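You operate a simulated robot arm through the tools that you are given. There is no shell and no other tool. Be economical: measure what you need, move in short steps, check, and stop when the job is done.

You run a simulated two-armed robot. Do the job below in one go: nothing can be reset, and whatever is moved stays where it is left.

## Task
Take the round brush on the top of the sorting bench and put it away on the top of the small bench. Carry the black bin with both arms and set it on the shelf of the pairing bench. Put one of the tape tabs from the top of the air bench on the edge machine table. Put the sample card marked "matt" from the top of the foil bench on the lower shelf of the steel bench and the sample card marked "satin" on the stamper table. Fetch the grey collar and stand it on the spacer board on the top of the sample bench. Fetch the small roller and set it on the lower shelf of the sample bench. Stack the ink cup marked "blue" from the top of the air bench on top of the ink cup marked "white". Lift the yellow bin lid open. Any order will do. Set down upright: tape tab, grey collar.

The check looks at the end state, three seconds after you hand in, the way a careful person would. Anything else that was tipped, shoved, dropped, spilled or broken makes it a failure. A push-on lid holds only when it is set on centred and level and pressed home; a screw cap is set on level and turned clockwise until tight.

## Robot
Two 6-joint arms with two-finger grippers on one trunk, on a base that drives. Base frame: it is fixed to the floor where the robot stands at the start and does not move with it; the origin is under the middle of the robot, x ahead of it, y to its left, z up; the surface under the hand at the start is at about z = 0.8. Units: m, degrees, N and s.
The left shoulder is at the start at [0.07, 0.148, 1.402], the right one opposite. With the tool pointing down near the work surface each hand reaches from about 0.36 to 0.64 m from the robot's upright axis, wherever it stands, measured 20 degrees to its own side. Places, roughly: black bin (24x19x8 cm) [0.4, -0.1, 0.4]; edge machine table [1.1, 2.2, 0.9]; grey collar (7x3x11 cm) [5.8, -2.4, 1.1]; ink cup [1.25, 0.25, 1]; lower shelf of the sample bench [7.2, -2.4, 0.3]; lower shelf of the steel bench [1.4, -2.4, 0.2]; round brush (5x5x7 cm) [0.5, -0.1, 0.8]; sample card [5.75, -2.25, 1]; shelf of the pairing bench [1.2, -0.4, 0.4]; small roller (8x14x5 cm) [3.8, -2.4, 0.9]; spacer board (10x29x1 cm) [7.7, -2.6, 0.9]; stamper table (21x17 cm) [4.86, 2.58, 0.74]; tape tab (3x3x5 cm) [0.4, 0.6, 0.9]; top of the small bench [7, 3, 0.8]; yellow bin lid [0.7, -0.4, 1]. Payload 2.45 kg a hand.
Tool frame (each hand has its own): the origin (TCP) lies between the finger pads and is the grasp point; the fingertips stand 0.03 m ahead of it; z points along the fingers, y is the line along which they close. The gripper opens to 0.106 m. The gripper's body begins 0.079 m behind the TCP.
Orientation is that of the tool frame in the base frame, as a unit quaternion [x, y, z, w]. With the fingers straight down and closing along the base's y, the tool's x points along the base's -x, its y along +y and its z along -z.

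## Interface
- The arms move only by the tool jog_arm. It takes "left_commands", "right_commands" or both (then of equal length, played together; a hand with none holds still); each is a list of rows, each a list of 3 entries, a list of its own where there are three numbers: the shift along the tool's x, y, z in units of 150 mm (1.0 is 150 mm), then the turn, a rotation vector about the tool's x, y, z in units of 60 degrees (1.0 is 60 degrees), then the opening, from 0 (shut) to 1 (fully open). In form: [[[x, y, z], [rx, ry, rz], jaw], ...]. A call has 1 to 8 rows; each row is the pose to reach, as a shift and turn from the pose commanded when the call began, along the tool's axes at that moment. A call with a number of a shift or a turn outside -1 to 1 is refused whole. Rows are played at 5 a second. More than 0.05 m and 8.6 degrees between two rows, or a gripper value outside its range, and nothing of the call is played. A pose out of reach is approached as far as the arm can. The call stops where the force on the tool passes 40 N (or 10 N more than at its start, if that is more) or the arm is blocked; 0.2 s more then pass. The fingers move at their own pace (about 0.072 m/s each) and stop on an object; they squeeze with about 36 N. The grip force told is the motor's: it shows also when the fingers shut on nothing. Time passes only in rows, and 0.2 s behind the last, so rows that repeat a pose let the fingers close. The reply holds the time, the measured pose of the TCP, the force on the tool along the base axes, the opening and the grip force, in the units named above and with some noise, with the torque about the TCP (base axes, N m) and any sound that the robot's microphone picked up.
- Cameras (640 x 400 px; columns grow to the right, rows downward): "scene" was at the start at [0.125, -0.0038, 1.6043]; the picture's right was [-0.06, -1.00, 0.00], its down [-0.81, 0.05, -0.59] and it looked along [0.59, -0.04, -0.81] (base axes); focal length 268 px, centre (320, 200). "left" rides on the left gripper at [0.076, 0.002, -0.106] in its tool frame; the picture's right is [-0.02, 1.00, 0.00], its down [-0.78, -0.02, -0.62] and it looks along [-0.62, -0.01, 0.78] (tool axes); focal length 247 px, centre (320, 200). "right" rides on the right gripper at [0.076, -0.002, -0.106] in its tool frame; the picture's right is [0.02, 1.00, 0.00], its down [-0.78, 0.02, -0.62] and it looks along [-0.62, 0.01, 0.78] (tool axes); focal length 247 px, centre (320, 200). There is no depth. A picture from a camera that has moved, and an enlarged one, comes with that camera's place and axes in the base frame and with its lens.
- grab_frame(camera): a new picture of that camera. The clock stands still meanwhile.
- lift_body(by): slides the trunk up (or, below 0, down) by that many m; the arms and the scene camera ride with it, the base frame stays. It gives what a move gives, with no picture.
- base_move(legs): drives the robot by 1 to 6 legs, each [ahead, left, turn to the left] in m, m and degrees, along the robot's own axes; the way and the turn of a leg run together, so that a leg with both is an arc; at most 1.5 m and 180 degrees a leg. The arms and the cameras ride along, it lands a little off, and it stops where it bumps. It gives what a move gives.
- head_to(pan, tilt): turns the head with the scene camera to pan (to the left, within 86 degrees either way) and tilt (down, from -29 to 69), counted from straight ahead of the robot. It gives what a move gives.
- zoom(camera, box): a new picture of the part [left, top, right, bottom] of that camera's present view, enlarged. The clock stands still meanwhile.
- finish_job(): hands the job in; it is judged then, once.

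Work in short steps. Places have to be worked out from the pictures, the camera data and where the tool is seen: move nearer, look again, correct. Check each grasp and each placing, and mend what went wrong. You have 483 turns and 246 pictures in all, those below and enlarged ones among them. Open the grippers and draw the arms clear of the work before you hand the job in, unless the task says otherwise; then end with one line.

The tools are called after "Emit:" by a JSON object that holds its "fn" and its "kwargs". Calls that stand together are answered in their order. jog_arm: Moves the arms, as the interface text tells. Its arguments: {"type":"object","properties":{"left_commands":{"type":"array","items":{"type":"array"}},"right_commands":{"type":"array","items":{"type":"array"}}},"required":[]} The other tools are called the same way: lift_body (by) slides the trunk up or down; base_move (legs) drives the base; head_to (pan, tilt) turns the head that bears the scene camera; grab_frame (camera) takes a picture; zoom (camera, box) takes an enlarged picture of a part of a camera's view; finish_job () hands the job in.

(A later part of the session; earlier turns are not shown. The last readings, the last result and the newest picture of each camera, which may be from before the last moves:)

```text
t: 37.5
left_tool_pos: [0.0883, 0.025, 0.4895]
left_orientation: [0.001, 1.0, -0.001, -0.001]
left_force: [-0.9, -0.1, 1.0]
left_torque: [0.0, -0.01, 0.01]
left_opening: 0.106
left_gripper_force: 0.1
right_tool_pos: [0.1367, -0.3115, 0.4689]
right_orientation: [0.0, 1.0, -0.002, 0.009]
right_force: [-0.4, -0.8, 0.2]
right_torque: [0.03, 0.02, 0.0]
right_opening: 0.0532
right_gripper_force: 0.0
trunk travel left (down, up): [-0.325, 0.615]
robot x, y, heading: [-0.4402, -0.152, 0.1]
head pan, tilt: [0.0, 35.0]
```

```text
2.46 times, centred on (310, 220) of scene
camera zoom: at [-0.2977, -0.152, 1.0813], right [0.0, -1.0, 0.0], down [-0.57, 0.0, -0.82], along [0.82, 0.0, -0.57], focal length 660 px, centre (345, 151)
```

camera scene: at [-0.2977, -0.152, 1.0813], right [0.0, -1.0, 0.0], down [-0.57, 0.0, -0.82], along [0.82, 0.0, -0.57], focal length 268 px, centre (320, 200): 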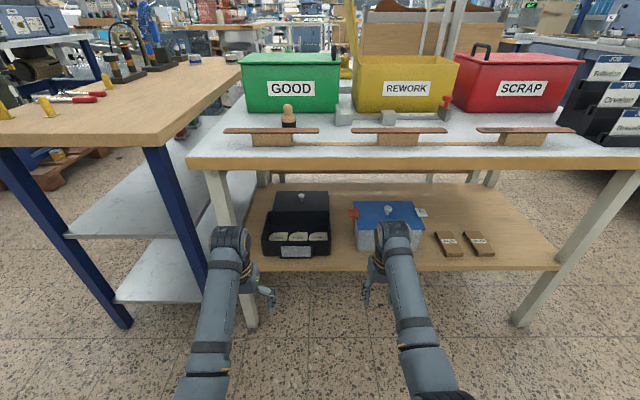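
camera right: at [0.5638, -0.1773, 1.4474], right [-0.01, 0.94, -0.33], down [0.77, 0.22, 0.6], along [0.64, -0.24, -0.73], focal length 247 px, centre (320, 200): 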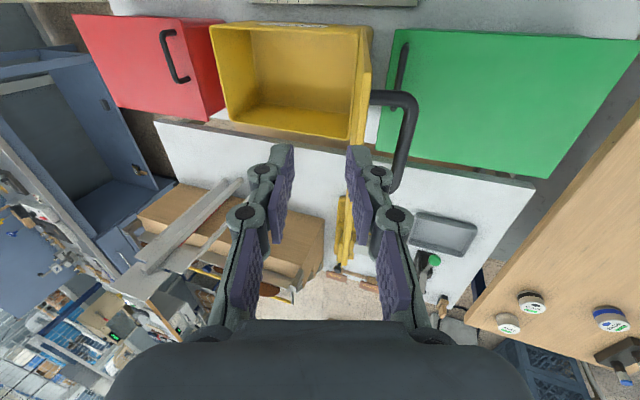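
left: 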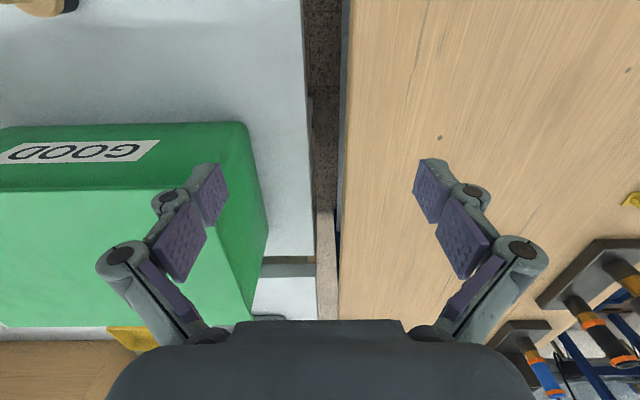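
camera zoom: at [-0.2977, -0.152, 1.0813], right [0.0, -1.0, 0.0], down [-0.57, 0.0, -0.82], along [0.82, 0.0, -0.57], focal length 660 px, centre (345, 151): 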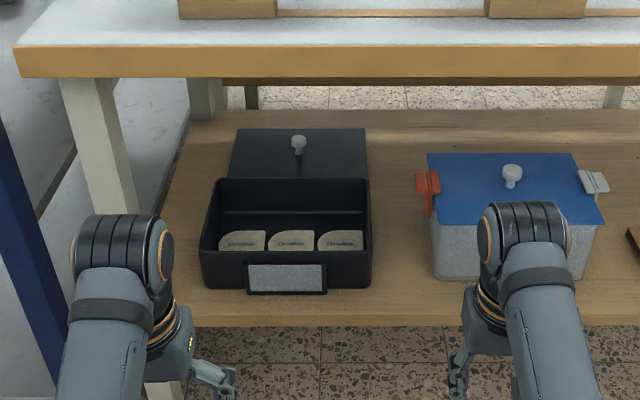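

The leg sits ~4 cm left of the bin, so I'll grip the right wall first, drag the bin ~3 cm right, then take the left wall. First I draw both hands back and tilt both tools 40° forward.

Emit:
{"fn": "jog_arm", "kwargs": {"left_commands": [[[0.1, 0, 0], [0, -0.13, 0], 0.6], [[0.2, 0, 0], [0, -0.26, 0], 0.6], [[0.3, 0, 0], [0, -0.39, 0], 0.6], [[0.4, 0, 0], [0, -0.52, 0], 0.6], [[0.4, 0, 0], [0, -0.667, 0], 0.6]], "right_commands": [[[0.13, 0, 0], [0, -0.13, 0], 0.6], [[0.26, 0, 0], [0, -0.26, 0], 0.6], [[0.39, 0, 0], [0, -0.39, 0], 0.6], [[0.52, 0, 0], [0, -0.52, 0], 0.6], [[0.65, 0, -0.13], [0, -0.667, 0], 0.6]]}}

Emit:
{"fn": "base_move", "kwargs": {"legs": [[0.15, 0, 0]]}}

Emit:
{"fn": "grab_frame", "kwargs": {"camera": "right"}}

Emit:
{"fn": "grab_frame", "kwargs": {"camera": "scene"}}

```text
refused: row 5 steps farther than a row can; nothing moved
```

```text
t: 38.9
left_tool_pos: [0.239, 0.0228, 0.4899]
left_orientation: [0.002, 1.0, 0.0, 0.0]
left_force: [-0.7, -0.1, 0.2]
left_torque: [0.0, 0.01, -0.01]
left_opening: 0.106
left_gripper_force: 0.1
right_tool_pos: [0.2852, -0.3117, 0.4688]
right_orientation: [0.002, 1.0, -0.001, 0.009]
right_force: [0.4, -0.2, -0.1]
right_torque: [0.02, 0.0, 0.01]
right_opening: 0.0529
right_gripper_force: 0.1
trunk travel left (down, up): [-0.325, 0.615]
robot x, y, heading: [-0.2913, -0.155, -0.1]
head pan, tilt: [0.0, 35.0]
```

```text
215 pictures are left
camera right: at [0.2067, -0.3129, 0.573], right [-0.02, 1.0, 0.0], down [0.77, 0.02, 0.64], along [0.64, 0.01, -0.77], focal length 247 px, centre (320, 200)
```

right: 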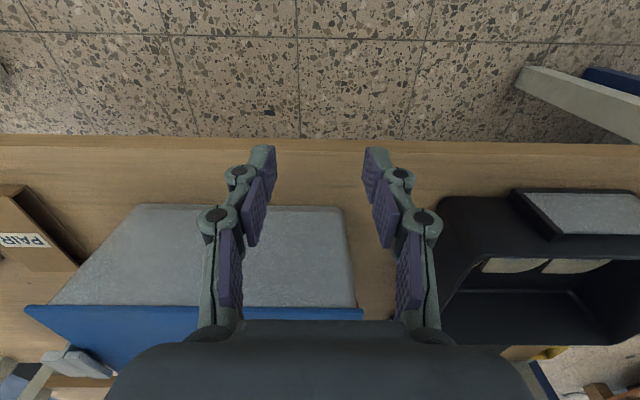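

```text
214 pictures are left
camera scene: at [-0.1469, -0.1526, 1.0813], right [0.0, -1.0, 0.0], down [-0.57, 0.0, -0.82], along [0.82, 0.0, -0.57], focal length 268 px, centre (320, 200)
```

scene: 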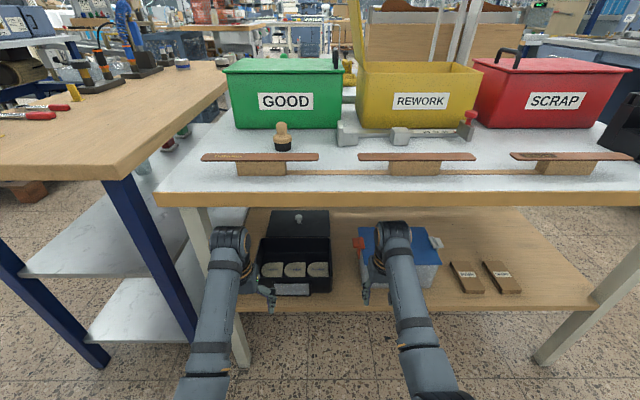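

Nothing touched. I tilt both tools 40° forward in front of the bin, with the rim judged at z≈.43 and the right wall's outside at y≈-.195.

Emit:
{"fn": "jog_arm", "kwargs": {"left_commands": [[[-0.1, 0, -0.05], [0, -0.11, 0], 0.5], [[-0.2, 0, -0.1], [0, -0.22, 0], 0.5], [[-0.3, 0, -0.1], [0, -0.33, 0], 0.5], [[-0.4, 0, -0.1], [0, -0.44, 0], 0.5], [[-0.4, 0, -0.1], [0, -0.55, 0], 0.5], [[-0.4, 0, -0.1], [0, -0.667, 0], 0.5]], "right_commands": [[[0, 0.1, -0.1], [0, -0.11, 0], 0.5], [[0, 0.25, -0.2], [0, -0.22, 0], 0.5], [[-0.05, 0.4, -0.25], [0, -0.33, 0], 0.5], [[-0.1, 0.55, -0.25], [0, -0.44, 0], 0.5], [[-0.1, 0.7, -0.25], [0, -0.55, 0], 0.5], [[-0.1, 0.76, -0.25], [0, -0.667, 0], 0.5]]}}

Emit:
{"fn": "grab_frame", "kwargs": {"camera": "right"}}

Emit:
{"fn": "grab_frame", "kwargs": {"camera": "left"}}

```text
t: 39.8
left_tool_pos: [0.2921, 0.0231, 0.5054]
left_orientation: [0.002, 0.979, -0.001, 0.204]
left_force: [0.4, 0.0, 0.4]
left_torque: [-0.03, 0.0, 0.03]
left_opening: 0.053
left_gripper_force: 0.1
right_tool_pos: [0.3409, -0.3338, 0.5486]
right_orientation: [0.016, 0.961, -0.082, 0.263]
right_force: [-0.5, 0.8, 0.6]
right_torque: [0.02, -0.03, 0.02]
right_opening: 0.0529
right_gripper_force: 0.1
right hand out of reach, approached as far as the arm can: row 4
trunk travel left (down, up): [-0.325, 0.615]
robot x, y, heading: [-0.2857, -0.1534, 0.1]
head pan, tilt: [0.0, 35.0]
stopped in row 4 (right hand): the arm was blocked; the commanded pose is now the measured one
```

```text
213 pictures are left
camera right: at [0.2209, -0.3169, 0.6], right [0.06, 0.99, -0.16], down [0.36, 0.13, 0.92], along [0.93, -0.11, -0.35], focal length 247 px, centre (320, 200)
```

right: 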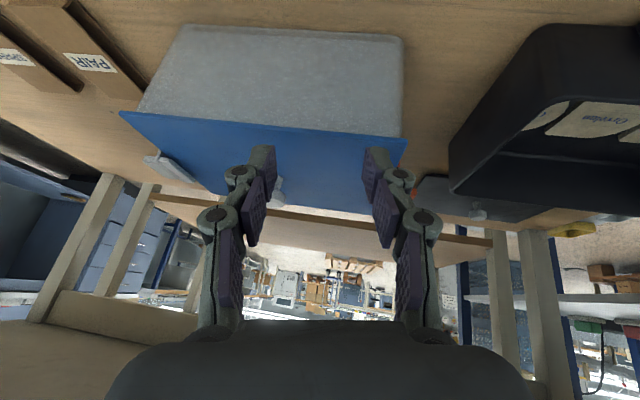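

```text
212 pictures are left
camera left: at [0.1793, 0.0257, 0.5716], right [0.02, 1.0, 0.01], down [0.47, -0.02, 0.88], along [0.88, -0.02, -0.47], focal length 247 px, centre (320, 200)
```

left: 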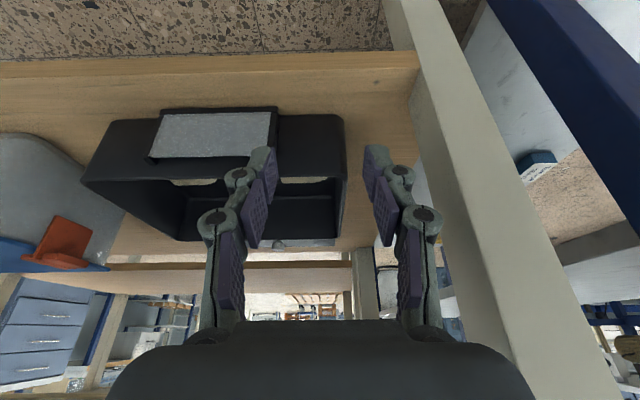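

The right arm got blocked; I check the scene for contact.

Emit:
{"fn": "head_to", "kwargs": {"pan": -15, "tilt": 50}}

Emit:
{"fn": "grab_frame", "kwargs": {"camera": "scene"}}

```text
t: 40.6
left_tool_pos: [0.292, 0.0234, 0.5043]
left_orientation: [0.001, 0.979, 0.0, 0.204]
left_force: [-0.4, 0.3, 0.4]
left_torque: [0.02, 0.01, 0.0]
left_opening: 0.0528
left_gripper_force: 0.0
right_tool_pos: [0.3409, -0.332, 0.5479]
right_orientation: [0.016, 0.961, -0.082, 0.263]
right_force: [-1.0, -0.2, 1.2]
right_torque: [-0.03, -0.01, 0.01]
right_opening: 0.0529
right_gripper_force: 0.0
trunk travel left (down, up): [-0.325, 0.615]
robot x, y, heading: [-0.2855, -0.1531, -0.1]
head pan, tilt: [-15.0, 50.0]
```

```text
211 pictures are left
camera scene: at [-0.1613, -0.1725, 1.0597], right [-0.26, -0.97, 0.0], down [-0.74, 0.2, -0.64], along [0.62, -0.17, -0.77], focal length 268 px, centre (320, 200)
```

scene: 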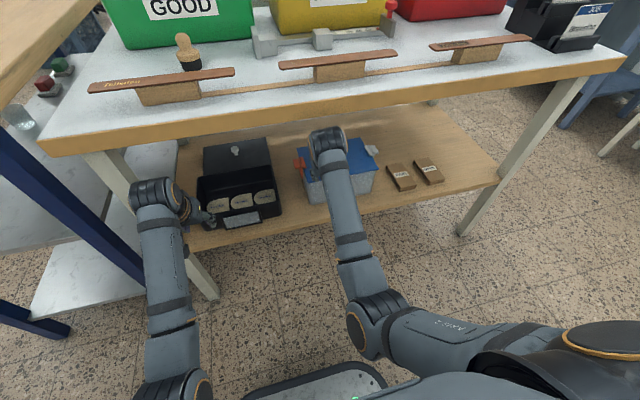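

The wrist probably met the bench's underside edge; nothing on top has moved. I draw the right hand back and down, and shift the base back a little to give room.

Emit:
{"fn": "jog_arm", "kwargs": {"right_commands": [[[0.15, 0, 0.0], [0, 0, 0], 0.5], [[0.3, 0, 0], [0, 0, 0], 0.5], [[0.48, 0, 0.05], [0, 0, 0], 0.5]]}}

Emit:
{"fn": "lift_body", "kwargs": {"by": -0.08}}

Emit:
{"fn": "base_move", "kwargs": {"legs": [[-0.1, -0.05, 0]]}}

```text
t: 41.4
left_tool_pos: [0.292, 0.0243, 0.5056]
left_orientation: [0.002, 0.979, -0.001, 0.205]
left_force: [0.6, 0.3, -0.4]
left_torque: [0.03, 0.01, -0.01]
left_opening: 0.0531
left_gripper_force: 0.0
right_tool_pos: [0.3429, -0.3619, 0.608]
right_orientation: [0.024, 0.93, -0.112, 0.35]
right_force: [0.8, 0.4, -0.8]
right_torque: [0.02, 0.0, -0.02]
right_opening: 0.0529
right_gripper_force: 0.1
trunk travel left (down, up): [-0.325, 0.615]
robot x, y, heading: [-0.2886, -0.1519, -0.4]
head pan, tilt: [-15.0, 50.0]
stopped in row 3 (right hand): the arm was blocked; the commanded pose is now the measured one
```

```text
t: 42.5
left_tool_pos: [0.2913, 0.0234, 0.4249]
left_orientation: [0.002, 0.979, 0.0, 0.205]
left_force: [1.0, -0.1, 0.2]
left_torque: [-0.01, 0.0, 0.03]
left_opening: 0.0532
left_gripper_force: 0.0
right_tool_pos: [0.3419, -0.3613, 0.5286]
right_orientation: [0.024, 0.929, -0.113, 0.35]
right_force: [0.5, -0.8, 0.5]
right_torque: [0.03, -0.01, 0.0]
right_opening: 0.0527
right_gripper_force: 0.1
trunk travel left (down, up): [-0.245, 0.695]
robot x, y, heading: [-0.2839, -0.1492, 0.0]
head pan, tilt: [-15.0, 50.0]
```

```text
t: 43.8
left_tool_pos: [0.1916, -0.027, 0.4252]
left_orientation: [0.002, 0.979, 0.0, 0.204]
left_force: [0.2, -0.4, 0.1]
left_torque: [-0.02, -0.01, 0.0]
left_opening: 0.0528
left_gripper_force: 0.1
right_tool_pos: [0.241, -0.4131, 0.5268]
right_orientation: [0.025, 0.93, -0.113, 0.35]
right_force: [-0.1, 0.1, 0.3]
right_torque: [0.02, -0.03, 0.02]
right_opening: 0.0529
right_gripper_force: 0.0
trunk travel left (down, up): [-0.245, 0.695]
robot x, y, heading: [-0.3885, -0.201, 0.0]
head pan, tilt: [-15.0, 50.0]
```

The jog drifted because that pose was too near the body. From the new stance (robot at x -.39, y -.20) I straighten the right tool's roll and bring it in front of the bin.

Emit:
{"fn": "jog_arm", "kwargs": {"right_commands": [[[-0.05, 0.15, 0.02], [-0.05, 0, 0], 0.5], [[-0.09, 0.4, 0.03], [-0.11, 0, 0], 0.5], [[-0.14, 0.65, 0.04], [-0.17, 0, 0], 0.5], [[-0.19, 0.9, 0.06], [-0.22, 0, 0], 0.5]]}}

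Emit:
{"fn": "grab_frame", "kwargs": {"camera": "scene"}}

```text
t: 44.9
left_tool_pos: [0.1925, -0.0279, 0.4248]
left_orientation: [0.002, 0.979, 0.0, 0.204]
left_force: [0.2, 0.9, -0.3]
left_torque: [0.01, 0.03, 0.01]
left_opening: 0.0527
left_gripper_force: 0.0
right_tool_pos: [0.2937, -0.3575, 0.5026]
right_orientation: [-0.004, 0.934, -0.073, 0.349]
right_force: [0.6, -1.0, 0.1]
right_torque: [0.06, 0.01, 0.01]
right_opening: 0.053
right_gripper_force: 0.1
trunk travel left (down, up): [-0.245, 0.695]
robot x, y, heading: [-0.3915, -0.2015, -0.5]
head pan, tilt: [-15.0, 50.0]
stopped in row 4 (right hand): the arm was blocked; the commanded pose is now the measured one
```

```text
210 pictures are left
camera scene: at [-0.2614, -0.2226, 0.9797], right [-0.26, -0.96, 0.0], down [-0.74, 0.2, -0.64], along [0.62, -0.17, -0.77], focal length 268 px, centre (320, 200)
```

scene: 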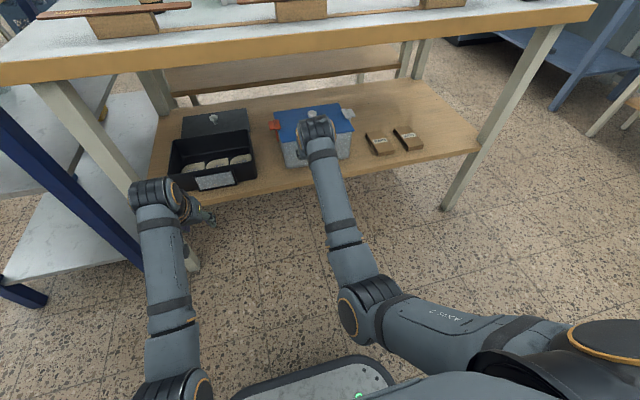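

The elbows hang low and foul the base plate at this trunk height. I back off, raise the trunk 0.2 m and then retry.

Emit:
{"fn": "base_move", "kwargs": {"legs": [[-0.15, 0.08, 0]]}}

Emit:
{"fn": "lift_body", "kwargs": {"by": 0.2}}

Emit:
{"fn": "jog_arm", "kwargs": {"right_commands": [[[0, 0.0, 0.2], [-0.03, 0, 0], 0.5], [[0, 0.1, 0.4], [-0.07, 0, 0], 0.5], [[0, 0.2, 0.6], [-0.11, 0, 0], 0.5], [[0.1, 0.3, 0.8], [-0.145, 0, 0], 0.5]]}}

Emit:
{"fn": "grab_frame", "kwargs": {"camera": "scene"}}

```text
t: 46.3
left_tool_pos: [0.0427, 0.0525, 0.4255]
left_orientation: [0.002, 0.979, -0.001, 0.204]
left_force: [0.3, -1.2, -0.1]
left_torque: [-0.03, -0.04, -0.04]
left_opening: 0.0529
left_gripper_force: 0.0
right_tool_pos: [0.1437, -0.2777, 0.5027]
right_orientation: [-0.004, 0.935, -0.072, 0.348]
right_force: [-0.3, -0.3, -0.4]
right_torque: [-0.02, -0.01, 0.03]
right_opening: 0.0528
right_gripper_force: 0.1
trunk travel left (down, up): [-0.245, 0.695]
robot x, y, heading: [-0.5366, -0.1249, -0.5]
head pan, tilt: [-15.0, 50.0]
```

```text
t: 48.5
left_tool_pos: [0.0425, 0.0517, 0.6252]
left_orientation: [0.002, 0.979, 0.0, 0.203]
left_force: [0.3, 0.0, 0.0]
left_torque: [-0.03, 0.04, -0.01]
left_opening: 0.053
left_gripper_force: 0.1
right_tool_pos: [0.1439, -0.2768, 0.7016]
right_orientation: [-0.004, 0.935, -0.073, 0.347]
right_force: [-0.4, -0.6, 0.1]
right_torque: [0.02, -0.01, 0.01]
right_opening: 0.053
right_gripper_force: 0.0
trunk travel left (down, up): [-0.445, 0.495]
robot x, y, heading: [-0.5338, -0.1242, -0.4]
head pan, tilt: [-15.0, 50.0]
```

```text
t: 49.5
left_tool_pos: [0.0432, 0.0536, 0.6256]
left_orientation: [0.003, 0.979, -0.001, 0.203]
left_force: [-0.1, 0.0, -0.4]
left_torque: [0.01, 0.01, 0.02]
left_opening: 0.0531
left_gripper_force: 0.0
right_tool_pos: [0.2122, -0.2497, 0.5956]
right_orientation: [-0.03, 0.938, -0.001, 0.346]
right_force: [0.2, -0.4, -0.8]
right_torque: [0.0, -0.01, 0.03]
right_opening: 0.053
right_gripper_force: 0.0
trunk travel left (down, up): [-0.445, 0.495]
robot x, y, heading: [-0.5403, -0.1222, -0.4]
head pan, tilt: [-15.0, 50.0]
```

```text
209 pictures are left
camera scene: at [-0.4103, -0.142, 1.1796], right [-0.26, -0.96, 0.0], down [-0.74, 0.2, -0.64], along [0.62, -0.17, -0.77], focal length 268 px, centre (320, 200)
```

scene: 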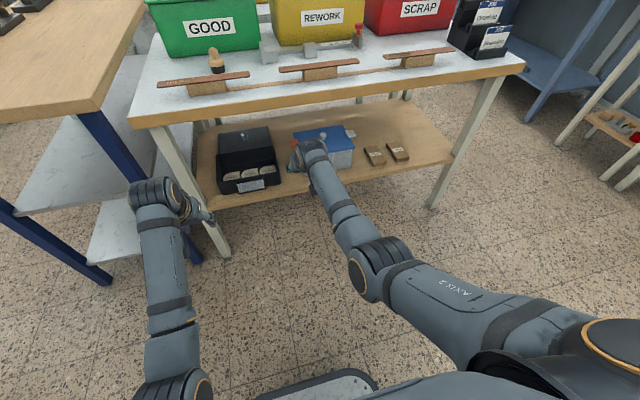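

Clear now. I bring both tools to matching poses at z≈.52, the right one in line with the bin's right wall.

Emit:
{"fn": "jog_arm", "kwargs": {"left_commands": [[[0.07, -0.08, 0.15], [0, -0.07, 0], 0.5], [[0.13, -0.16, 0.3], [0, -0.14, 0], 0.5], [[0.2, -0.24, 0.45], [0, -0.21, 0], 0.5], [[0.265, -0.33, 0.61], [0, -0.277, 0], 0.5]], "right_commands": [[[0.12, 0.09, 0.06], [0, 0, 0.014], 0.5], [[0.24, 0.18, 0.12], [0, 0, 0.028], 0.5], [[0.36, 0.27, 0.19], [0, 0, 0.042], 0.5], [[0.475, 0.367, 0.255], [0, 0, 0.055], 0.5]]}}

Emit:
{"fn": "grab_frame", "kwargs": {"camera": "right"}}

```text
t: 50.7
left_tool_pos: [0.0499, 0.0436, 0.5271]
left_orientation: [0.016, 0.935, 0.04, 0.351]
left_force: [-0.5, 0.4, 0.6]
left_torque: [0.02, -0.01, 0.02]
left_opening: 0.0531
left_gripper_force: 0.0
right_tool_pos: [0.1797, -0.1986, 0.5197]
right_orientation: [-0.002, 0.938, 0.009, 0.346]
right_force: [0.3, 1.0, -0.2]
right_torque: [0.02, 0.0, 0.0]
right_opening: 0.0532
right_gripper_force: 0.0
trunk travel left (down, up): [-0.445, 0.495]
robot x, y, heading: [-0.5384, -0.1216, -0.4]
head pan, tilt: [-15.0, 50.0]
stopped in row 4 (left hand): the arm was blocked; the commanded pose is now the measured one
```

```text
208 pictures are left
camera right: at [0.0527, -0.202, 0.5514], right [-0.03, 1.0, 0.0], down [0.19, 0.0, 0.98], along [0.98, 0.03, -0.19], focal length 247 px, centre (320, 200)
```

right: 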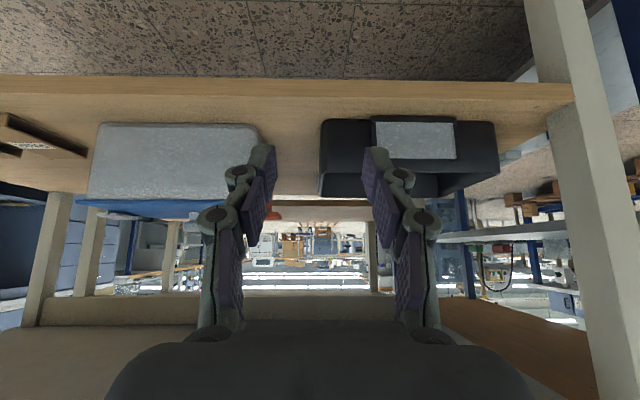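

Bin confirmed at y -.192…+.051, front x≈.372; the leg's inner edge is at y≈.075. I shift the left hand right so it clears the leg, then drive in.

Emit:
{"fn": "jog_arm", "kwargs": {"left_commands": [[[-0.1, -0.15, 0], [0, 0, 0], 0.3], [[-0.15, -0.3, 0.05], [0, 0, 0], 0.3], [[-0.2, -0.45, 0.1], [0, 0, 0], 0.3]]}}

Emit:
{"fn": "head_to", "kwargs": {"pan": 0, "tilt": 45}}

```text
t: 51.5
left_tool_pos: [0.0764, 0.0623, 0.511]
left_orientation: [0.029, 0.933, 0.117, 0.34]
left_force: [-0.7, -0.6, -0.3]
left_torque: [0.04, 0.0, -0.01]
left_opening: 0.0317
left_gripper_force: 0.0
right_tool_pos: [0.1806, -0.1989, 0.5193]
right_orientation: [-0.002, 0.938, 0.009, 0.346]
right_force: [0.8, -0.3, -0.1]
right_torque: [-0.06, 0.01, 0.01]
right_opening: 0.0527
right_gripper_force: 0.1
trunk travel left (down, up): [-0.445, 0.495]
robot x, y, heading: [-0.5351, -0.1245, -0.3]
head pan, tilt: [-15.0, 50.0]
stopped in row 3 (left hand): the arm was blocked; the commanded pose is now the measured one
```

```text
t: 52.3
left_tool_pos: [0.0765, 0.0602, 0.5098]
left_orientation: [0.029, 0.933, 0.116, 0.34]
left_force: [0.3, 0.9, -0.4]
left_torque: [0.03, 0.01, 0.0]
left_opening: 0.0316
left_gripper_force: 0.0
right_tool_pos: [0.18, -0.1989, 0.5206]
right_orientation: [-0.003, 0.938, 0.009, 0.346]
right_force: [-0.4, -1.0, -0.2]
right_torque: [0.0, 0.02, -0.03]
right_opening: 0.0526
right_gripper_force: 0.1
trunk travel left (down, up): [-0.445, 0.495]
robot x, y, heading: [-0.5394, -0.1264, -0.3]
head pan, tilt: [0.0, 45.0]
```

The left arm is blocked again; I look to see what holds it.

Emit:
{"fn": "head_to", "kwargs": {"pan": 25, "tilt": 60}}

Emit:
{"fn": "grab_frame", "kwargs": {"camera": "scene"}}

```text
t: 53.2
left_tool_pos: [0.0761, 0.061, 0.5099]
left_orientation: [0.029, 0.933, 0.116, 0.34]
left_force: [-0.6, -0.5, 0.3]
left_torque: [-0.02, 0.0, 0.0]
left_opening: 0.0316
left_gripper_force: 0.1
right_tool_pos: [0.1803, -0.1983, 0.5192]
right_orientation: [-0.002, 0.938, 0.008, 0.346]
right_force: [0.2, 0.5, 0.5]
right_torque: [0.01, 0.0, -0.02]
right_opening: 0.0529
right_gripper_force: 0.1
trunk travel left (down, up): [-0.445, 0.495]
robot x, y, heading: [-0.5378, -0.124, -0.4]
head pan, tilt: [25.0, 60.0]
```

```text
207 pictures are left
camera scene: at [-0.4243, -0.0938, 1.1671], right [0.42, -0.91, 0.0], down [-0.79, -0.36, -0.5], along [0.45, 0.21, -0.87], focal length 268 px, centre (320, 200)
```

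scene: 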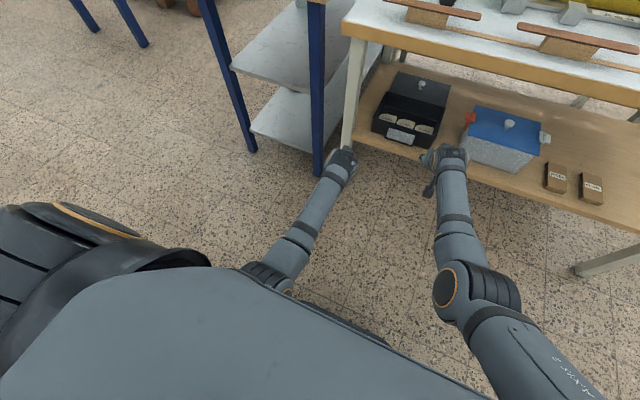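

The left elbow is tucked under the torso. I extend the left hand forward to unfold it and correct its roll.

Emit:
{"fn": "jog_arm", "kwargs": {"left_commands": [[[-0.2, 0, 0.1], [0.0, 0, 0], 0.3], [[-0.45, 0, 0.2], [0.05, 0, -0.03], 0.3], [[-0.64, 0, 0.27], [0.1, 0, -0.06], 0.3], [[-0.64, -0.1, 0.27], [0.15, 0, -0.1], 0.3], [[-0.64, -0.2, 0.27], [0.19, 0, -0.128], 0.3]]}}

```text
t: 54.4
left_tool_pos: [0.1775, 0.0269, 0.5336]
left_orientation: [-0.001, 0.939, -0.001, 0.343]
left_force: [-0.5, 0.8, 0.4]
left_torque: [0.0, 0.0, -0.02]
left_opening: 0.0317
left_gripper_force: 0.1
right_tool_pos: [0.1805, -0.1986, 0.5189]
right_orientation: [-0.002, 0.938, 0.008, 0.345]
right_force: [-0.7, 0.7, -0.1]
right_torque: [-0.03, 0.01, -0.02]
right_opening: 0.0527
right_gripper_force: 0.1
trunk travel left (down, up): [-0.445, 0.495]
robot x, y, heading: [-0.5373, -0.1237, -0.1]
head pan, tilt: [25.0, 60.0]
```

Both hands are now symmetric. I shift the left hand to y≈0 and drive in so both hover above the bin.

Emit:
{"fn": "jog_arm", "kwargs": {"left_commands": [[[0, -0.09, 0], [0, 0, 0], 0.3], [[0, -0.18, 0], [0, 0, 0], 0.3]], "right_commands": [[[0, 0.03, 0], [0, 0, 0], 0.5], [[0, 0.05, 0], [0, 0, 0], 0.5]]}}

Emit:
{"fn": "base_move", "kwargs": {"legs": [[0.23, 0, 0]]}}

Emit:
{"fn": "grab_frame", "kwargs": {"camera": "right"}}

Emit:
{"fn": "grab_frame", "kwargs": {"camera": "left"}}

```text
t: 55.0
left_tool_pos: [0.1764, -0.0024, 0.534]
left_orientation: [-0.001, 0.939, 0.0, 0.343]
left_force: [-0.3, 0.1, -0.1]
left_torque: [0.0, 0.0, -0.02]
left_opening: 0.0319
left_gripper_force: 0.1
right_tool_pos: [0.1804, -0.1902, 0.5197]
right_orientation: [-0.003, 0.938, 0.008, 0.346]
right_force: [0.6, 0.0, -0.3]
right_torque: [0.0, 0.02, 0.02]
right_opening: 0.0531
right_gripper_force: 0.1
trunk travel left (down, up): [-0.445, 0.495]
robot x, y, heading: [-0.5402, -0.1231, -0.5]
head pan, tilt: [25.0, 60.0]
```

```text
t: 56.7
left_tool_pos: [0.4057, -0.0035, 0.5316]
left_orientation: [0.001, 0.94, -0.002, 0.342]
left_force: [1.3, 0.2, 0.9]
left_torque: [0.0, -0.02, -0.01]
left_opening: 0.0317
left_gripper_force: 0.0
right_tool_pos: [0.4088, -0.1932, 0.5192]
right_orientation: [-0.002, 0.938, 0.008, 0.346]
right_force: [-0.3, 0.3, 0.1]
right_torque: [-0.01, 0.0, 0.0]
right_opening: 0.0532
right_gripper_force: 0.1
trunk travel left (down, up): [-0.445, 0.495]
robot x, y, heading: [-0.3139, -0.1221, -0.6]
head pan, tilt: [25.0, 60.0]
```

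```text
206 pictures are left
camera right: at [0.2808, -0.1962, 0.5511], right [-0.03, 1.0, 0.0], down [0.19, 0.0, 0.98], along [0.98, 0.03, -0.19], focal length 247 px, centre (320, 200)
```

right: 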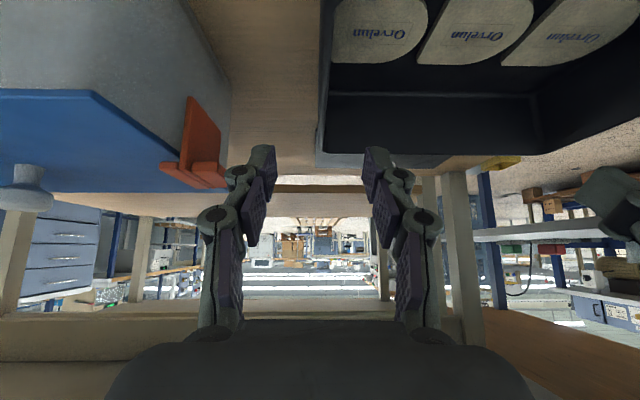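

```text
205 pictures are left
camera left: at [0.2783, -0.0009, 0.5642], right [0.02, 1.0, 0.01], down [0.2, -0.01, 0.98], along [0.98, -0.02, -0.2], focal length 247 px, centre (320, 200)
```

left: 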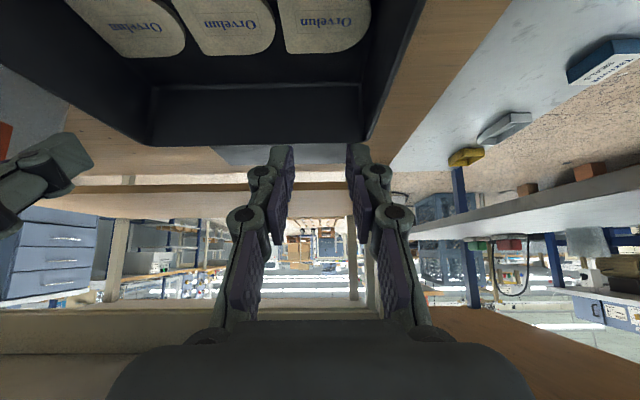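

Right wall lies between the right fingers (y≈-.188). I lower the right hand over it and close.

Emit:
{"fn": "jog_arm", "kwargs": {"right_commands": [[[0.085, 0.03, 0.13], [0, 0, 0], 0.5], [[0.17, 0.03, 0.265], [0, 0, 0], 0.5], [[0.255, 0.03, 0.4], [0, 0, 0], 0.5], [[0.34, 0.03, 0.53], [0, 0, 0], 0.5], [[0.34, 0.03, 0.53], [0, 0, 0], 0.2], [[0.34, 0.03, 0.53], [0, 0, 0], 0], [[0.34, 0.03, 0.53], [0, 0, 0], 0]]}}

Emit:
{"fn": "grab_frame", "kwargs": {"camera": "right"}}

```text
t: 58.3
left_tool_pos: [0.4052, -0.0034, 0.5326]
left_orientation: [0.001, 0.94, -0.002, 0.342]
left_force: [-0.5, 0.6, 0.7]
left_torque: [0.02, 0.0, -0.01]
left_opening: 0.0318
left_gripper_force: 0.1
right_tool_pos: [0.3968, -0.2011, 0.4576]
right_orientation: [-0.001, 0.938, 0.008, 0.346]
right_force: [0.1, 2.1, -0.6]
right_torque: [-0.13, -0.31, 0.1]
right_opening: 0.0059
right_gripper_force: 33.1
right hand out of reach, approached as far as the arm can: row 2, 3, 4, 5, 6, 7
trunk travel left (down, up): [-0.445, 0.495]
robot x, y, heading: [-0.3096, -0.1271, -0.6]
head pan, tilt: [25.0, 60.0]
```

```text
204 pictures are left
camera right: at [0.2699, -0.2034, 0.4895], right [-0.03, 1.0, 0.0], down [0.19, 0.0, 0.98], along [0.98, 0.03, -0.19], focal length 247 px, centre (320, 200)
```

right: 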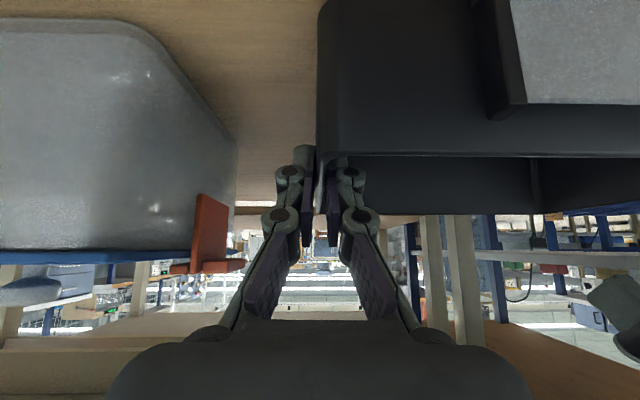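

It has the 6 mm wall but only by the fingertips, as the arm is at its limit. I open, lower the trunk 3.5 cm and close again.

Emit:
{"fn": "jog_arm", "kwargs": {"right_commands": [[[0, 0, 0], [0, 0, 0], 0.4], [[0, 0, 0], [0, 0, 0], 0.4], [[0, 0, 0], [0, 0, 0], 0.4]]}}

Emit:
{"fn": "lift_body", "kwargs": {"by": -0.035}}

Emit:
{"fn": "jog_arm", "kwargs": {"right_commands": [[[0, 0, 0], [0, 0, 0], 0.2], [[0, 0, 0], [0, 0, 0], 0], [[0, 0, 0], [0, 0, 0], 0], [[0, 0, 0], [0, 0, 0], 0]]}}

```text
t: 59.1
left_tool_pos: [0.4046, -0.0032, 0.5335]
left_orientation: [0.0, 0.94, -0.002, 0.342]
left_force: [0.4, 0.4, -0.1]
left_torque: [0.0, -0.02, -0.01]
left_opening: 0.0319
left_gripper_force: 0.0
right_tool_pos: [0.3963, -0.2011, 0.4566]
right_orientation: [-0.002, 0.938, 0.008, 0.347]
right_force: [0.2, -0.2, -0.4]
right_torque: [0.01, 0.01, 0.01]
right_opening: 0.0426
right_gripper_force: 0.1
trunk travel left (down, up): [-0.445, 0.495]
robot x, y, heading: [-0.3054, -0.1242, -0.8]
head pan, tilt: [25.0, 60.0]
```

```text
t: 59.9
left_tool_pos: [0.4054, -0.0037, 0.4985]
left_orientation: [0.0, 0.939, -0.002, 0.343]
left_force: [0.5, 0.3, 0.4]
left_torque: [0.03, 0.01, 0.02]
left_opening: 0.0318
left_gripper_force: 0.0
right_tool_pos: [0.3975, -0.1989, 0.4235]
right_orientation: [-0.002, 0.938, 0.01, 0.348]
right_force: [3.0, -0.7, 5.7]
right_torque: [0.16, 0.25, -0.1]
right_opening: 0.042
right_gripper_force: 0.1
trunk travel left (down, up): [-0.41, 0.53]
robot x, y, heading: [-0.3068, -0.1245, -0.3]
head pan, tilt: [25.0, 60.0]
```

```text
t: 60.9
left_tool_pos: [0.406, -0.0029, 0.4984]
left_orientation: [0.001, 0.94, -0.002, 0.342]
left_force: [0.1, 0.5, 0.1]
left_torque: [0.04, 0.01, -0.01]
left_opening: 0.0319
left_gripper_force: 0.1
right_tool_pos: [0.397, -0.2017, 0.423]
right_orientation: [-0.002, 0.938, 0.009, 0.346]
right_force: [-0.2, -1.3, 0.1]
right_torque: [-0.12, 0.13, -0.23]
right_opening: 0.0061
right_gripper_force: 33.4
trunk travel left (down, up): [-0.41, 0.53]
robot x, y, heading: [-0.3106, -0.1265, -0.3]
head pan, tilt: [25.0, 60.0]
```

The wall is held well (TCP at y -.202). I drag the bin 3 cm to the right.

Emit:
{"fn": "jog_arm", "kwargs": {"right_commands": [[[0, -0.05, -0.01], [0, 0, 0], 0], [[0, -0.1, -0.01], [0, 0, 0], 0], [[0, -0.15, -0.01], [0, 0, 0], 0], [[0, -0.2, -0.01], [0, 0, 0], 0]]}}

Emit:
{"fn": "grab_frame", "kwargs": {"camera": "left"}}

Emit:
{"fn": "grab_frame", "kwargs": {"camera": "right"}}

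```text
t: 61.9
left_tool_pos: [0.4043, -0.0033, 0.4982]
left_orientation: [0.0, 0.94, -0.001, 0.342]
left_force: [-0.8, -0.3, -0.5]
left_torque: [0.01, -0.02, -0.04]
left_opening: 0.0317
left_gripper_force: 0.1
right_tool_pos: [0.3954, -0.2303, 0.423]
right_orientation: [-0.001, 0.938, 0.008, 0.346]
right_force: [-0.1, -0.5, -0.2]
right_torque: [-0.3, 0.24, 0.02]
right_opening: 0.0059
right_gripper_force: 33.3
trunk travel left (down, up): [-0.41, 0.53]
robot x, y, heading: [-0.3083, -0.123, -0.3]
head pan, tilt: [25.0, 60.0]
```

```text
203 pictures are left
camera left: at [0.2782, -0.0009, 0.5293], right [0.02, 1.0, 0.01], down [0.2, -0.01, 0.98], along [0.98, -0.02, -0.2], focal length 247 px, centre (320, 200)
```

left: 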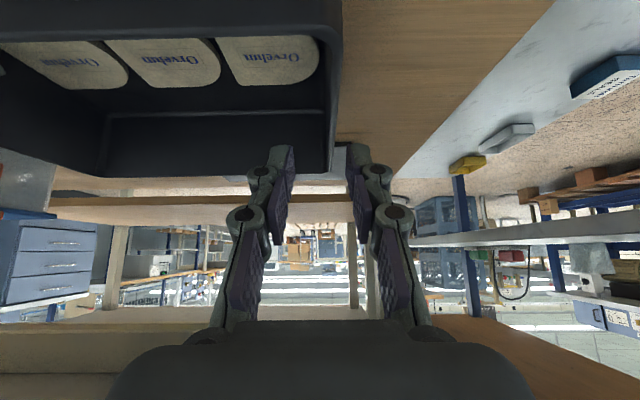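

```text
202 pictures are left
camera right: at [0.2692, -0.2339, 0.4546], right [-0.03, 1.0, 0.0], down [0.19, 0.0, 0.98], along [0.98, 0.03, -0.19], focal length 247 px, centre (320, 200)
```

right: 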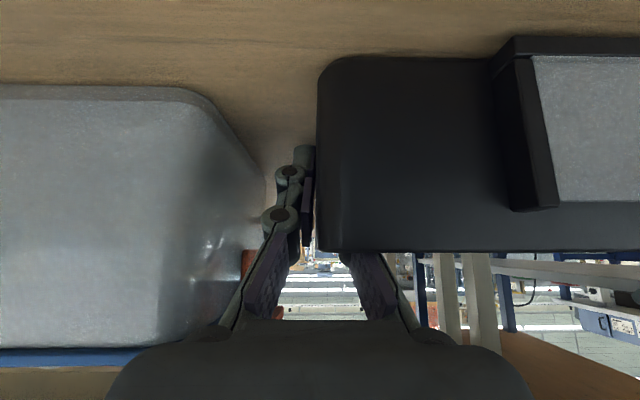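

The left wall is now at y≈.006. I lower the left hand over it and close.

Emit:
{"fn": "jog_arm", "kwargs": {"left_commands": [[[0.0, 0.053, 0.0], [0, 0, 0], 0.42], [[0.11, 0.053, 0.12], [0, 0, 0], 0.42], [[0.23, 0.053, 0.24], [0, 0, 0], 0.42], [[0.35, 0.053, 0.36], [0, 0, 0], 0.42], [[0.35, 0.053, 0.36], [0, 0, 0], 0.2], [[0.35, 0.053, 0.36], [0, 0, 0], 0], [[0.35, 0.053, 0.36], [0, 0, 0], 0], [[0.35, 0.053, 0.36], [0, 0, 0], 0]]}}

Emit:
{"fn": "grab_frame", "kwargs": {"camera": "left"}}

```text
t: 63.7
left_tool_pos: [0.4008, 0.0041, 0.4234]
left_orientation: [0.0, 0.94, -0.001, 0.342]
left_force: [1.5, 5.1, -0.1]
left_torque: [0.09, 0.03, 0.1]
left_opening: 0.006
left_gripper_force: 33.5
right_tool_pos: [0.3978, -0.2304, 0.4232]
right_orientation: [-0.002, 0.938, 0.008, 0.346]
right_force: [0.0, -4.5, -0.4]
right_torque: [-0.33, 0.21, 0.02]
right_opening: 0.006
right_gripper_force: 33.2
trunk travel left (down, up): [-0.41, 0.53]
robot x, y, heading: [-0.3078, -0.122, -0.7]
head pan, tilt: [25.0, 60.0]
```

```text
201 pictures are left
camera left: at [0.2726, 0.007, 0.4539], right [0.02, 1.0, 0.01], down [0.2, -0.02, 0.98], along [0.98, -0.01, -0.2], focal length 247 px, centre (320, 200)
```

left: 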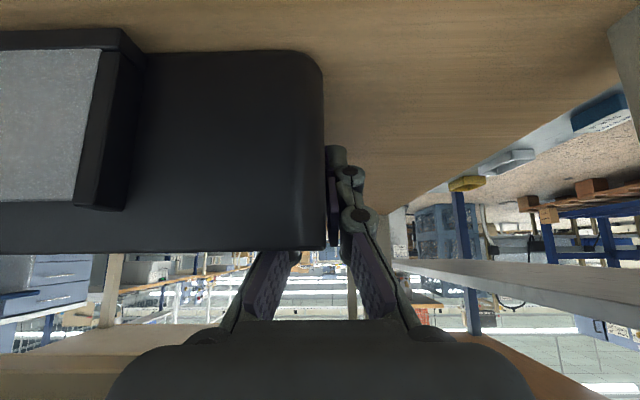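

Both walls are held. I lift 4 cm with the trunk and check.

Emit:
{"fn": "lift_body", "kwargs": {"by": 0.04}}

Emit:
{"fn": "grab_frame", "kwargs": {"camera": "left"}}

```text
t: 64.5
left_tool_pos: [0.399, 0.0044, 0.4653]
left_orientation: [0.0, 0.939, 0.0, 0.343]
left_force: [-1.5, 4.9, 4.1]
left_torque: [0.22, 0.5, -0.09]
left_opening: 0.006
left_gripper_force: 33.6
right_tool_pos: [0.3973, -0.2296, 0.4673]
right_orientation: [-0.001, 0.938, 0.009, 0.348]
right_force: [0.8, -5.8, 5.1]
right_torque: [-0.1, 0.54, -0.2]
right_opening: 0.0061
right_gripper_force: 33.2
trunk travel left (down, up): [-0.45, 0.49]
robot x, y, heading: [-0.3095, -0.124, -0.2]
head pan, tilt: [25.0, 60.0]
```

```text
200 pictures are left
camera left: at [0.2722, 0.007, 0.4961], right [0.02, 1.0, 0.01], down [0.2, -0.02, 0.98], along [0.98, -0.01, -0.2], focal length 247 px, centre (320, 200)
```

left: 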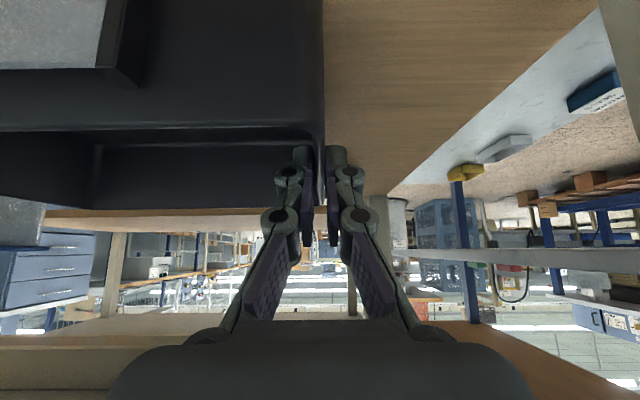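

The rim seems to sit lower in the fingers than before. I check from the scene camera.

Emit:
{"fn": "head_to", "kwargs": {"pan": 5, "tilt": 50}}

Emit:
{"fn": "zoom", "kwargs": {"camera": "scene", "box": [200, 80, 440, 260]}}

```text
t: 65.4
left_tool_pos: [0.3995, 0.0047, 0.4661]
left_orientation: [0.0, 0.939, 0.0, 0.344]
left_force: [0.7, 8.2, 6.4]
left_torque: [0.34, 0.49, -0.06]
left_opening: 0.0062
left_gripper_force: 33.4
right_tool_pos: [0.3966, -0.2311, 0.4652]
right_orientation: [-0.002, 0.937, 0.008, 0.349]
right_force: [5.5, -7.6, 8.6]
right_torque: [-0.09, 0.3, -0.26]
right_opening: 0.0061
right_gripper_force: 33.6
trunk travel left (down, up): [-0.45, 0.49]
robot x, y, heading: [-0.3081, -0.1226, -0.7]
head pan, tilt: [5.0, 50.0]
```

```text
2.22 times, centred on (320, 170) of scene
camera zoom: at [-0.1822, -0.1169, 1.1849], right [0.08, -1.0, 0.0], down [-0.76, -0.06, -0.64], along [0.64, 0.05, -0.77], focal length 596 px, centre (320, 267)
```

zoom: 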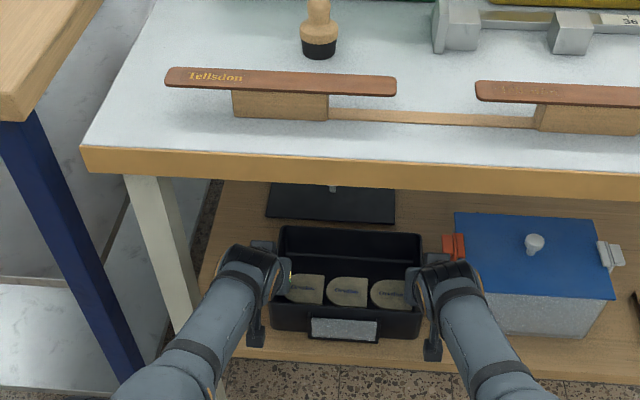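

Emit:
{"fn": "grab_frame", "kwargs": {"camera": "right"}}

```text
198 pictures are left
camera right: at [0.2694, -0.2339, 0.4969], right [-0.03, 1.0, 0.0], down [0.19, 0.0, 0.98], along [0.98, 0.03, -0.19], focal length 247 px, centre (320, 200)
```

right: 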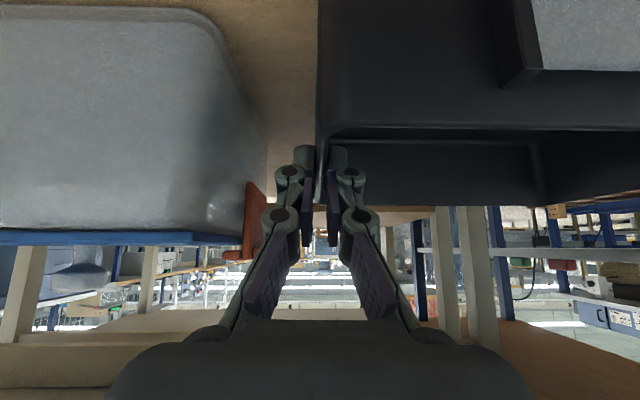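

The bin did not come up: the pads slid, as I hold it well ahead of its centre of mass. I open, lower again, drive 5 cm further in so that the grip is at the bin's middle, and regrip.

Emit:
{"fn": "jog_arm", "kwargs": {"left_commands": [[[0, 0, 0], [0, 0, 0], 0.35], [[0, 0, 0], [0, 0, 0], 0.35], [[0, 0, 0], [0, 0, 0], 0.35]], "right_commands": [[[0, 0, 0], [0, 0, 0], 0.35], [[0, 0, 0], [0, 0, 0], 0.35], [[0, 0, 0], [0, 0, 0], 0.35]]}}

Emit:
{"fn": "base_move", "kwargs": {"legs": [[0.055, 0, 0]]}}

Emit:
{"fn": "lift_body", "kwargs": {"by": -0.045}}

Emit:
{"fn": "grab_frame", "kwargs": {"camera": "right"}}

```text
t: 66.2
left_tool_pos: [0.3999, 0.0052, 0.465]
left_orientation: [0.001, 0.94, -0.002, 0.342]
left_force: [-0.5, 0.4, -0.7]
left_torque: [-0.03, -0.02, 0.04]
left_opening: 0.0372
left_gripper_force: 0.1
right_tool_pos: [0.3963, -0.2296, 0.4635]
right_orientation: [-0.001, 0.938, 0.008, 0.347]
right_force: [1.0, 0.4, 0.6]
right_torque: [-0.03, 0.01, -0.01]
right_opening: 0.0371
right_gripper_force: 0.2
trunk travel left (down, up): [-0.45, 0.49]
robot x, y, heading: [-0.3096, -0.1211, -0.6]
head pan, tilt: [5.0, 50.0]
```

```text
t: 67.1
left_tool_pos: [0.4554, 0.0048, 0.4626]
left_orientation: [0.0, 0.94, -0.002, 0.342]
left_force: [0.5, 0.7, -0.7]
left_torque: [0.02, 0.01, 0.0]
left_opening: 0.037
left_gripper_force: 0.1
right_tool_pos: [0.4512, -0.2309, 0.4616]
right_orientation: [-0.001, 0.939, 0.008, 0.345]
right_force: [0.3, -0.2, -0.3]
right_torque: [-0.02, -0.01, 0.02]
right_opening: 0.0371
right_gripper_force: 0.1
trunk travel left (down, up): [-0.45, 0.49]
robot x, y, heading: [-0.2533, -0.1201, -0.5]
head pan, tilt: [5.0, 50.0]
```

```text
t: 68.0
left_tool_pos: [0.4547, 0.0047, 0.4195]
left_orientation: [0.0, 0.94, -0.002, 0.342]
left_force: [0.2, 0.6, -0.5]
left_torque: [-0.02, -0.01, -0.02]
left_opening: 0.0369
left_gripper_force: 0.0
right_tool_pos: [0.4518, -0.2308, 0.4187]
right_orientation: [-0.001, 0.938, 0.008, 0.346]
right_force: [-0.4, -0.7, 2.5]
right_torque: [-0.01, -0.04, -0.02]
right_opening: 0.037
right_gripper_force: 0.0
trunk travel left (down, up): [-0.405, 0.535]
robot x, y, heading: [-0.2529, -0.1254, -0.1]
head pan, tilt: [5.0, 50.0]
```

```text
197 pictures are left
camera right: at [0.3244, -0.2337, 0.4502], right [-0.03, 1.0, 0.0], down [0.19, 0.0, 0.98], along [0.98, 0.03, -0.19], focal length 247 px, centre (320, 200)
```

right: 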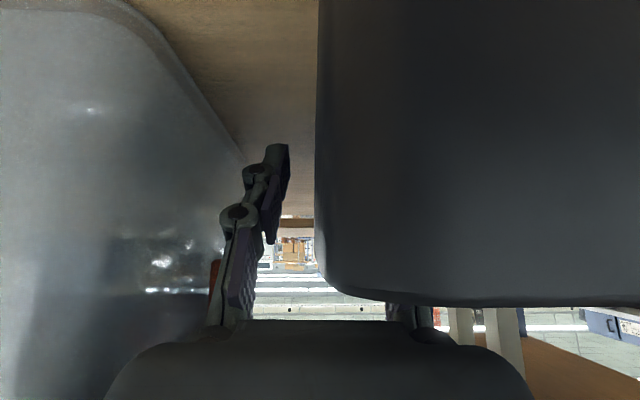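

Now at the bin's middle. I grip with both hands and lift slowly 2 cm with the arms to read the load.

Emit:
{"fn": "jog_arm", "kwargs": {"left_commands": [[[0, 0, 0], [0, 0, 0], 0.1], [[0, 0, 0], [0, 0, 0], 0], [[0, 0, 0], [0, 0, 0], 0], [[0, 0, 0], [0, 0, 0], 0], [[-0.02, 0, -0.025], [0, 0, 0], 0], [[-0.043, 0, -0.051], [0, 0, 0], 0], [[-0.065, 0, -0.077], [0, 0, 0], 0], [[-0.086, 0, -0.102], [0, 0, 0], 0]], "right_commands": [[[0, 0, 0], [0, 0, 0], 0.1], [[0, 0, 0], [0, 0, 0], 0], [[0, 0, 0], [0, 0, 0], 0], [[0, 0, 0], [0, 0, 0], 0], [[-0.02, 0, -0.025], [0, 0, 0], 0], [[-0.043, 0, -0.051], [0, 0, 0], 0], [[-0.065, 0, -0.077], [0, 0, 0], 0], [[-0.086, 0, -0.102], [0, 0, 0], 0]]}}

Emit:
{"fn": "grab_frame", "kwargs": {"camera": "right"}}

```text
t: 69.8
left_tool_pos: [0.4551, 0.0039, 0.4379]
left_orientation: [0.0, 0.939, -0.001, 0.343]
left_force: [-1.4, 3.7, -1.2]
left_torque: [0.16, -0.44, 0.0]
left_opening: 0.0059
left_gripper_force: 33.5
right_tool_pos: [0.4514, -0.2307, 0.4379]
right_orientation: [-0.002, 0.938, 0.008, 0.347]
right_force: [1.2, -3.9, -4.1]
right_torque: [-0.5, 0.28, -0.4]
right_opening: 0.006
right_gripper_force: 33.8
trunk travel left (down, up): [-0.405, 0.535]
robot x, y, heading: [-0.2543, -0.1275, -0.5]
head pan, tilt: [5.0, 50.0]
```

```text
196 pictures are left
camera right: at [0.3244, -0.234, 0.4695], right [-0.03, 1.0, 0.0], down [0.19, 0.0, 0.98], along [0.98, 0.03, -0.19], focal length 247 px, centre (320, 200)
```

right: 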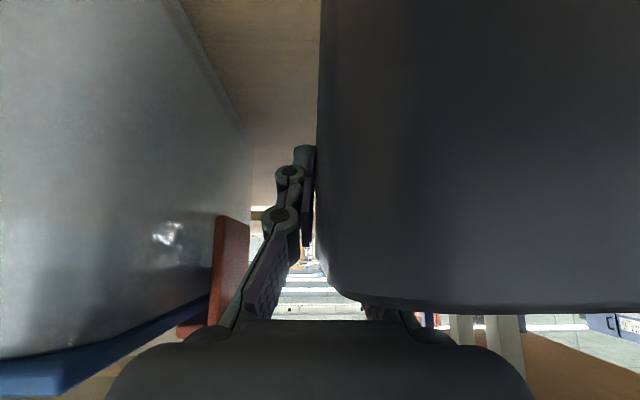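

The bin now rises with the hands, about 0.5 kg in all. I lift another 3 cm slowly.

Emit:
{"fn": "jog_arm", "kwargs": {"left_commands": [[[-0.032, 0, -0.038], [0, 0, 0], 0], [[-0.064, 0, -0.076], [0, 0, 0], 0], [[-0.096, 0, -0.115], [0, 0, 0], 0], [[-0.128, 0, -0.153], [0, 0, 0], 0]], "right_commands": [[[-0.032, 0, -0.038], [0, 0, 0], 0], [[-0.064, 0, -0.076], [0, 0, 0], 0], [[-0.096, 0, -0.115], [0, 0, 0], 0], [[-0.128, 0, -0.153], [0, 0, 0], 0]]}}

Emit:
{"fn": "grab_frame", "kwargs": {"camera": "left"}}

```text
t: 70.8
left_tool_pos: [0.4555, 0.004, 0.4677]
left_orientation: [0.0, 0.94, -0.002, 0.342]
left_force: [-2.9, 3.8, -1.3]
left_torque: [0.16, -0.19, -0.07]
left_opening: 0.0062
left_gripper_force: 33.2
right_tool_pos: [0.4518, -0.2318, 0.4678]
right_orientation: [-0.002, 0.938, 0.009, 0.346]
right_force: [3.0, -3.0, -3.9]
right_torque: [-0.61, 0.05, -0.62]
right_opening: 0.0059
right_gripper_force: 33.5
trunk travel left (down, up): [-0.405, 0.535]
robot x, y, heading: [-0.2594, -0.1248, -0.3]
head pan, tilt: [5.0, 50.0]
```

```text
195 pictures are left
camera left: at [0.328, 0.0066, 0.4988], right [0.02, 1.0, 0.01], down [0.2, -0.01, 0.98], along [0.98, -0.01, -0.2], focal length 247 px, centre (320, 200)
```

left: 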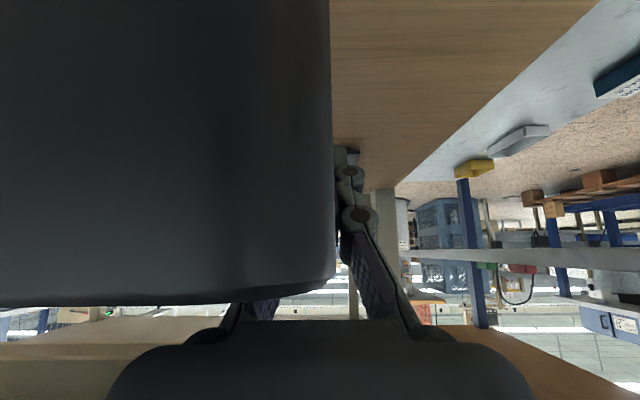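

Bin is clear of the shelf. I back out 0.35 m.

Emit:
{"fn": "base_move", "kwargs": {"legs": [[-0.35, 0, 0]]}}

Emit:
{"fn": "grab_frame", "kwargs": {"camera": "scene"}}

```text
t: 73.1
left_tool_pos: [0.1024, 0.0054, 0.4686]
left_orientation: [0.001, 0.939, -0.001, 0.343]
left_force: [-2.9, -0.1, -1.5]
left_torque: [0.12, 0.16, -0.2]
left_opening: 0.0061
left_gripper_force: 33.4
right_tool_pos: [0.0976, -0.2292, 0.4673]
right_orientation: [-0.001, 0.938, 0.008, 0.346]
right_force: [2.7, -0.1, -5.0]
right_torque: [-0.6, -0.3, -0.6]
right_opening: 0.006
right_gripper_force: 33.6
trunk travel left (down, up): [-0.405, 0.535]
robot x, y, heading: [-0.6046, -0.1214, -0.5]
head pan, tilt: [5.0, 50.0]
```

```text
194 pictures are left
camera scene: at [-0.4785, -0.1148, 1.1396], right [0.08, -1.0, 0.0], down [-0.76, -0.06, -0.64], along [0.64, 0.05, -0.77], focal length 268 px, centre (320, 200)
```

scene: 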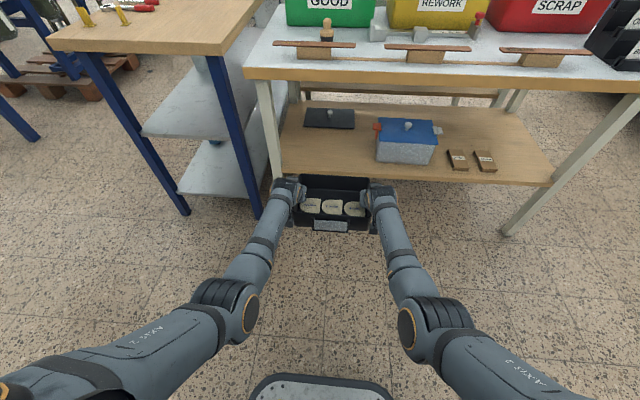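

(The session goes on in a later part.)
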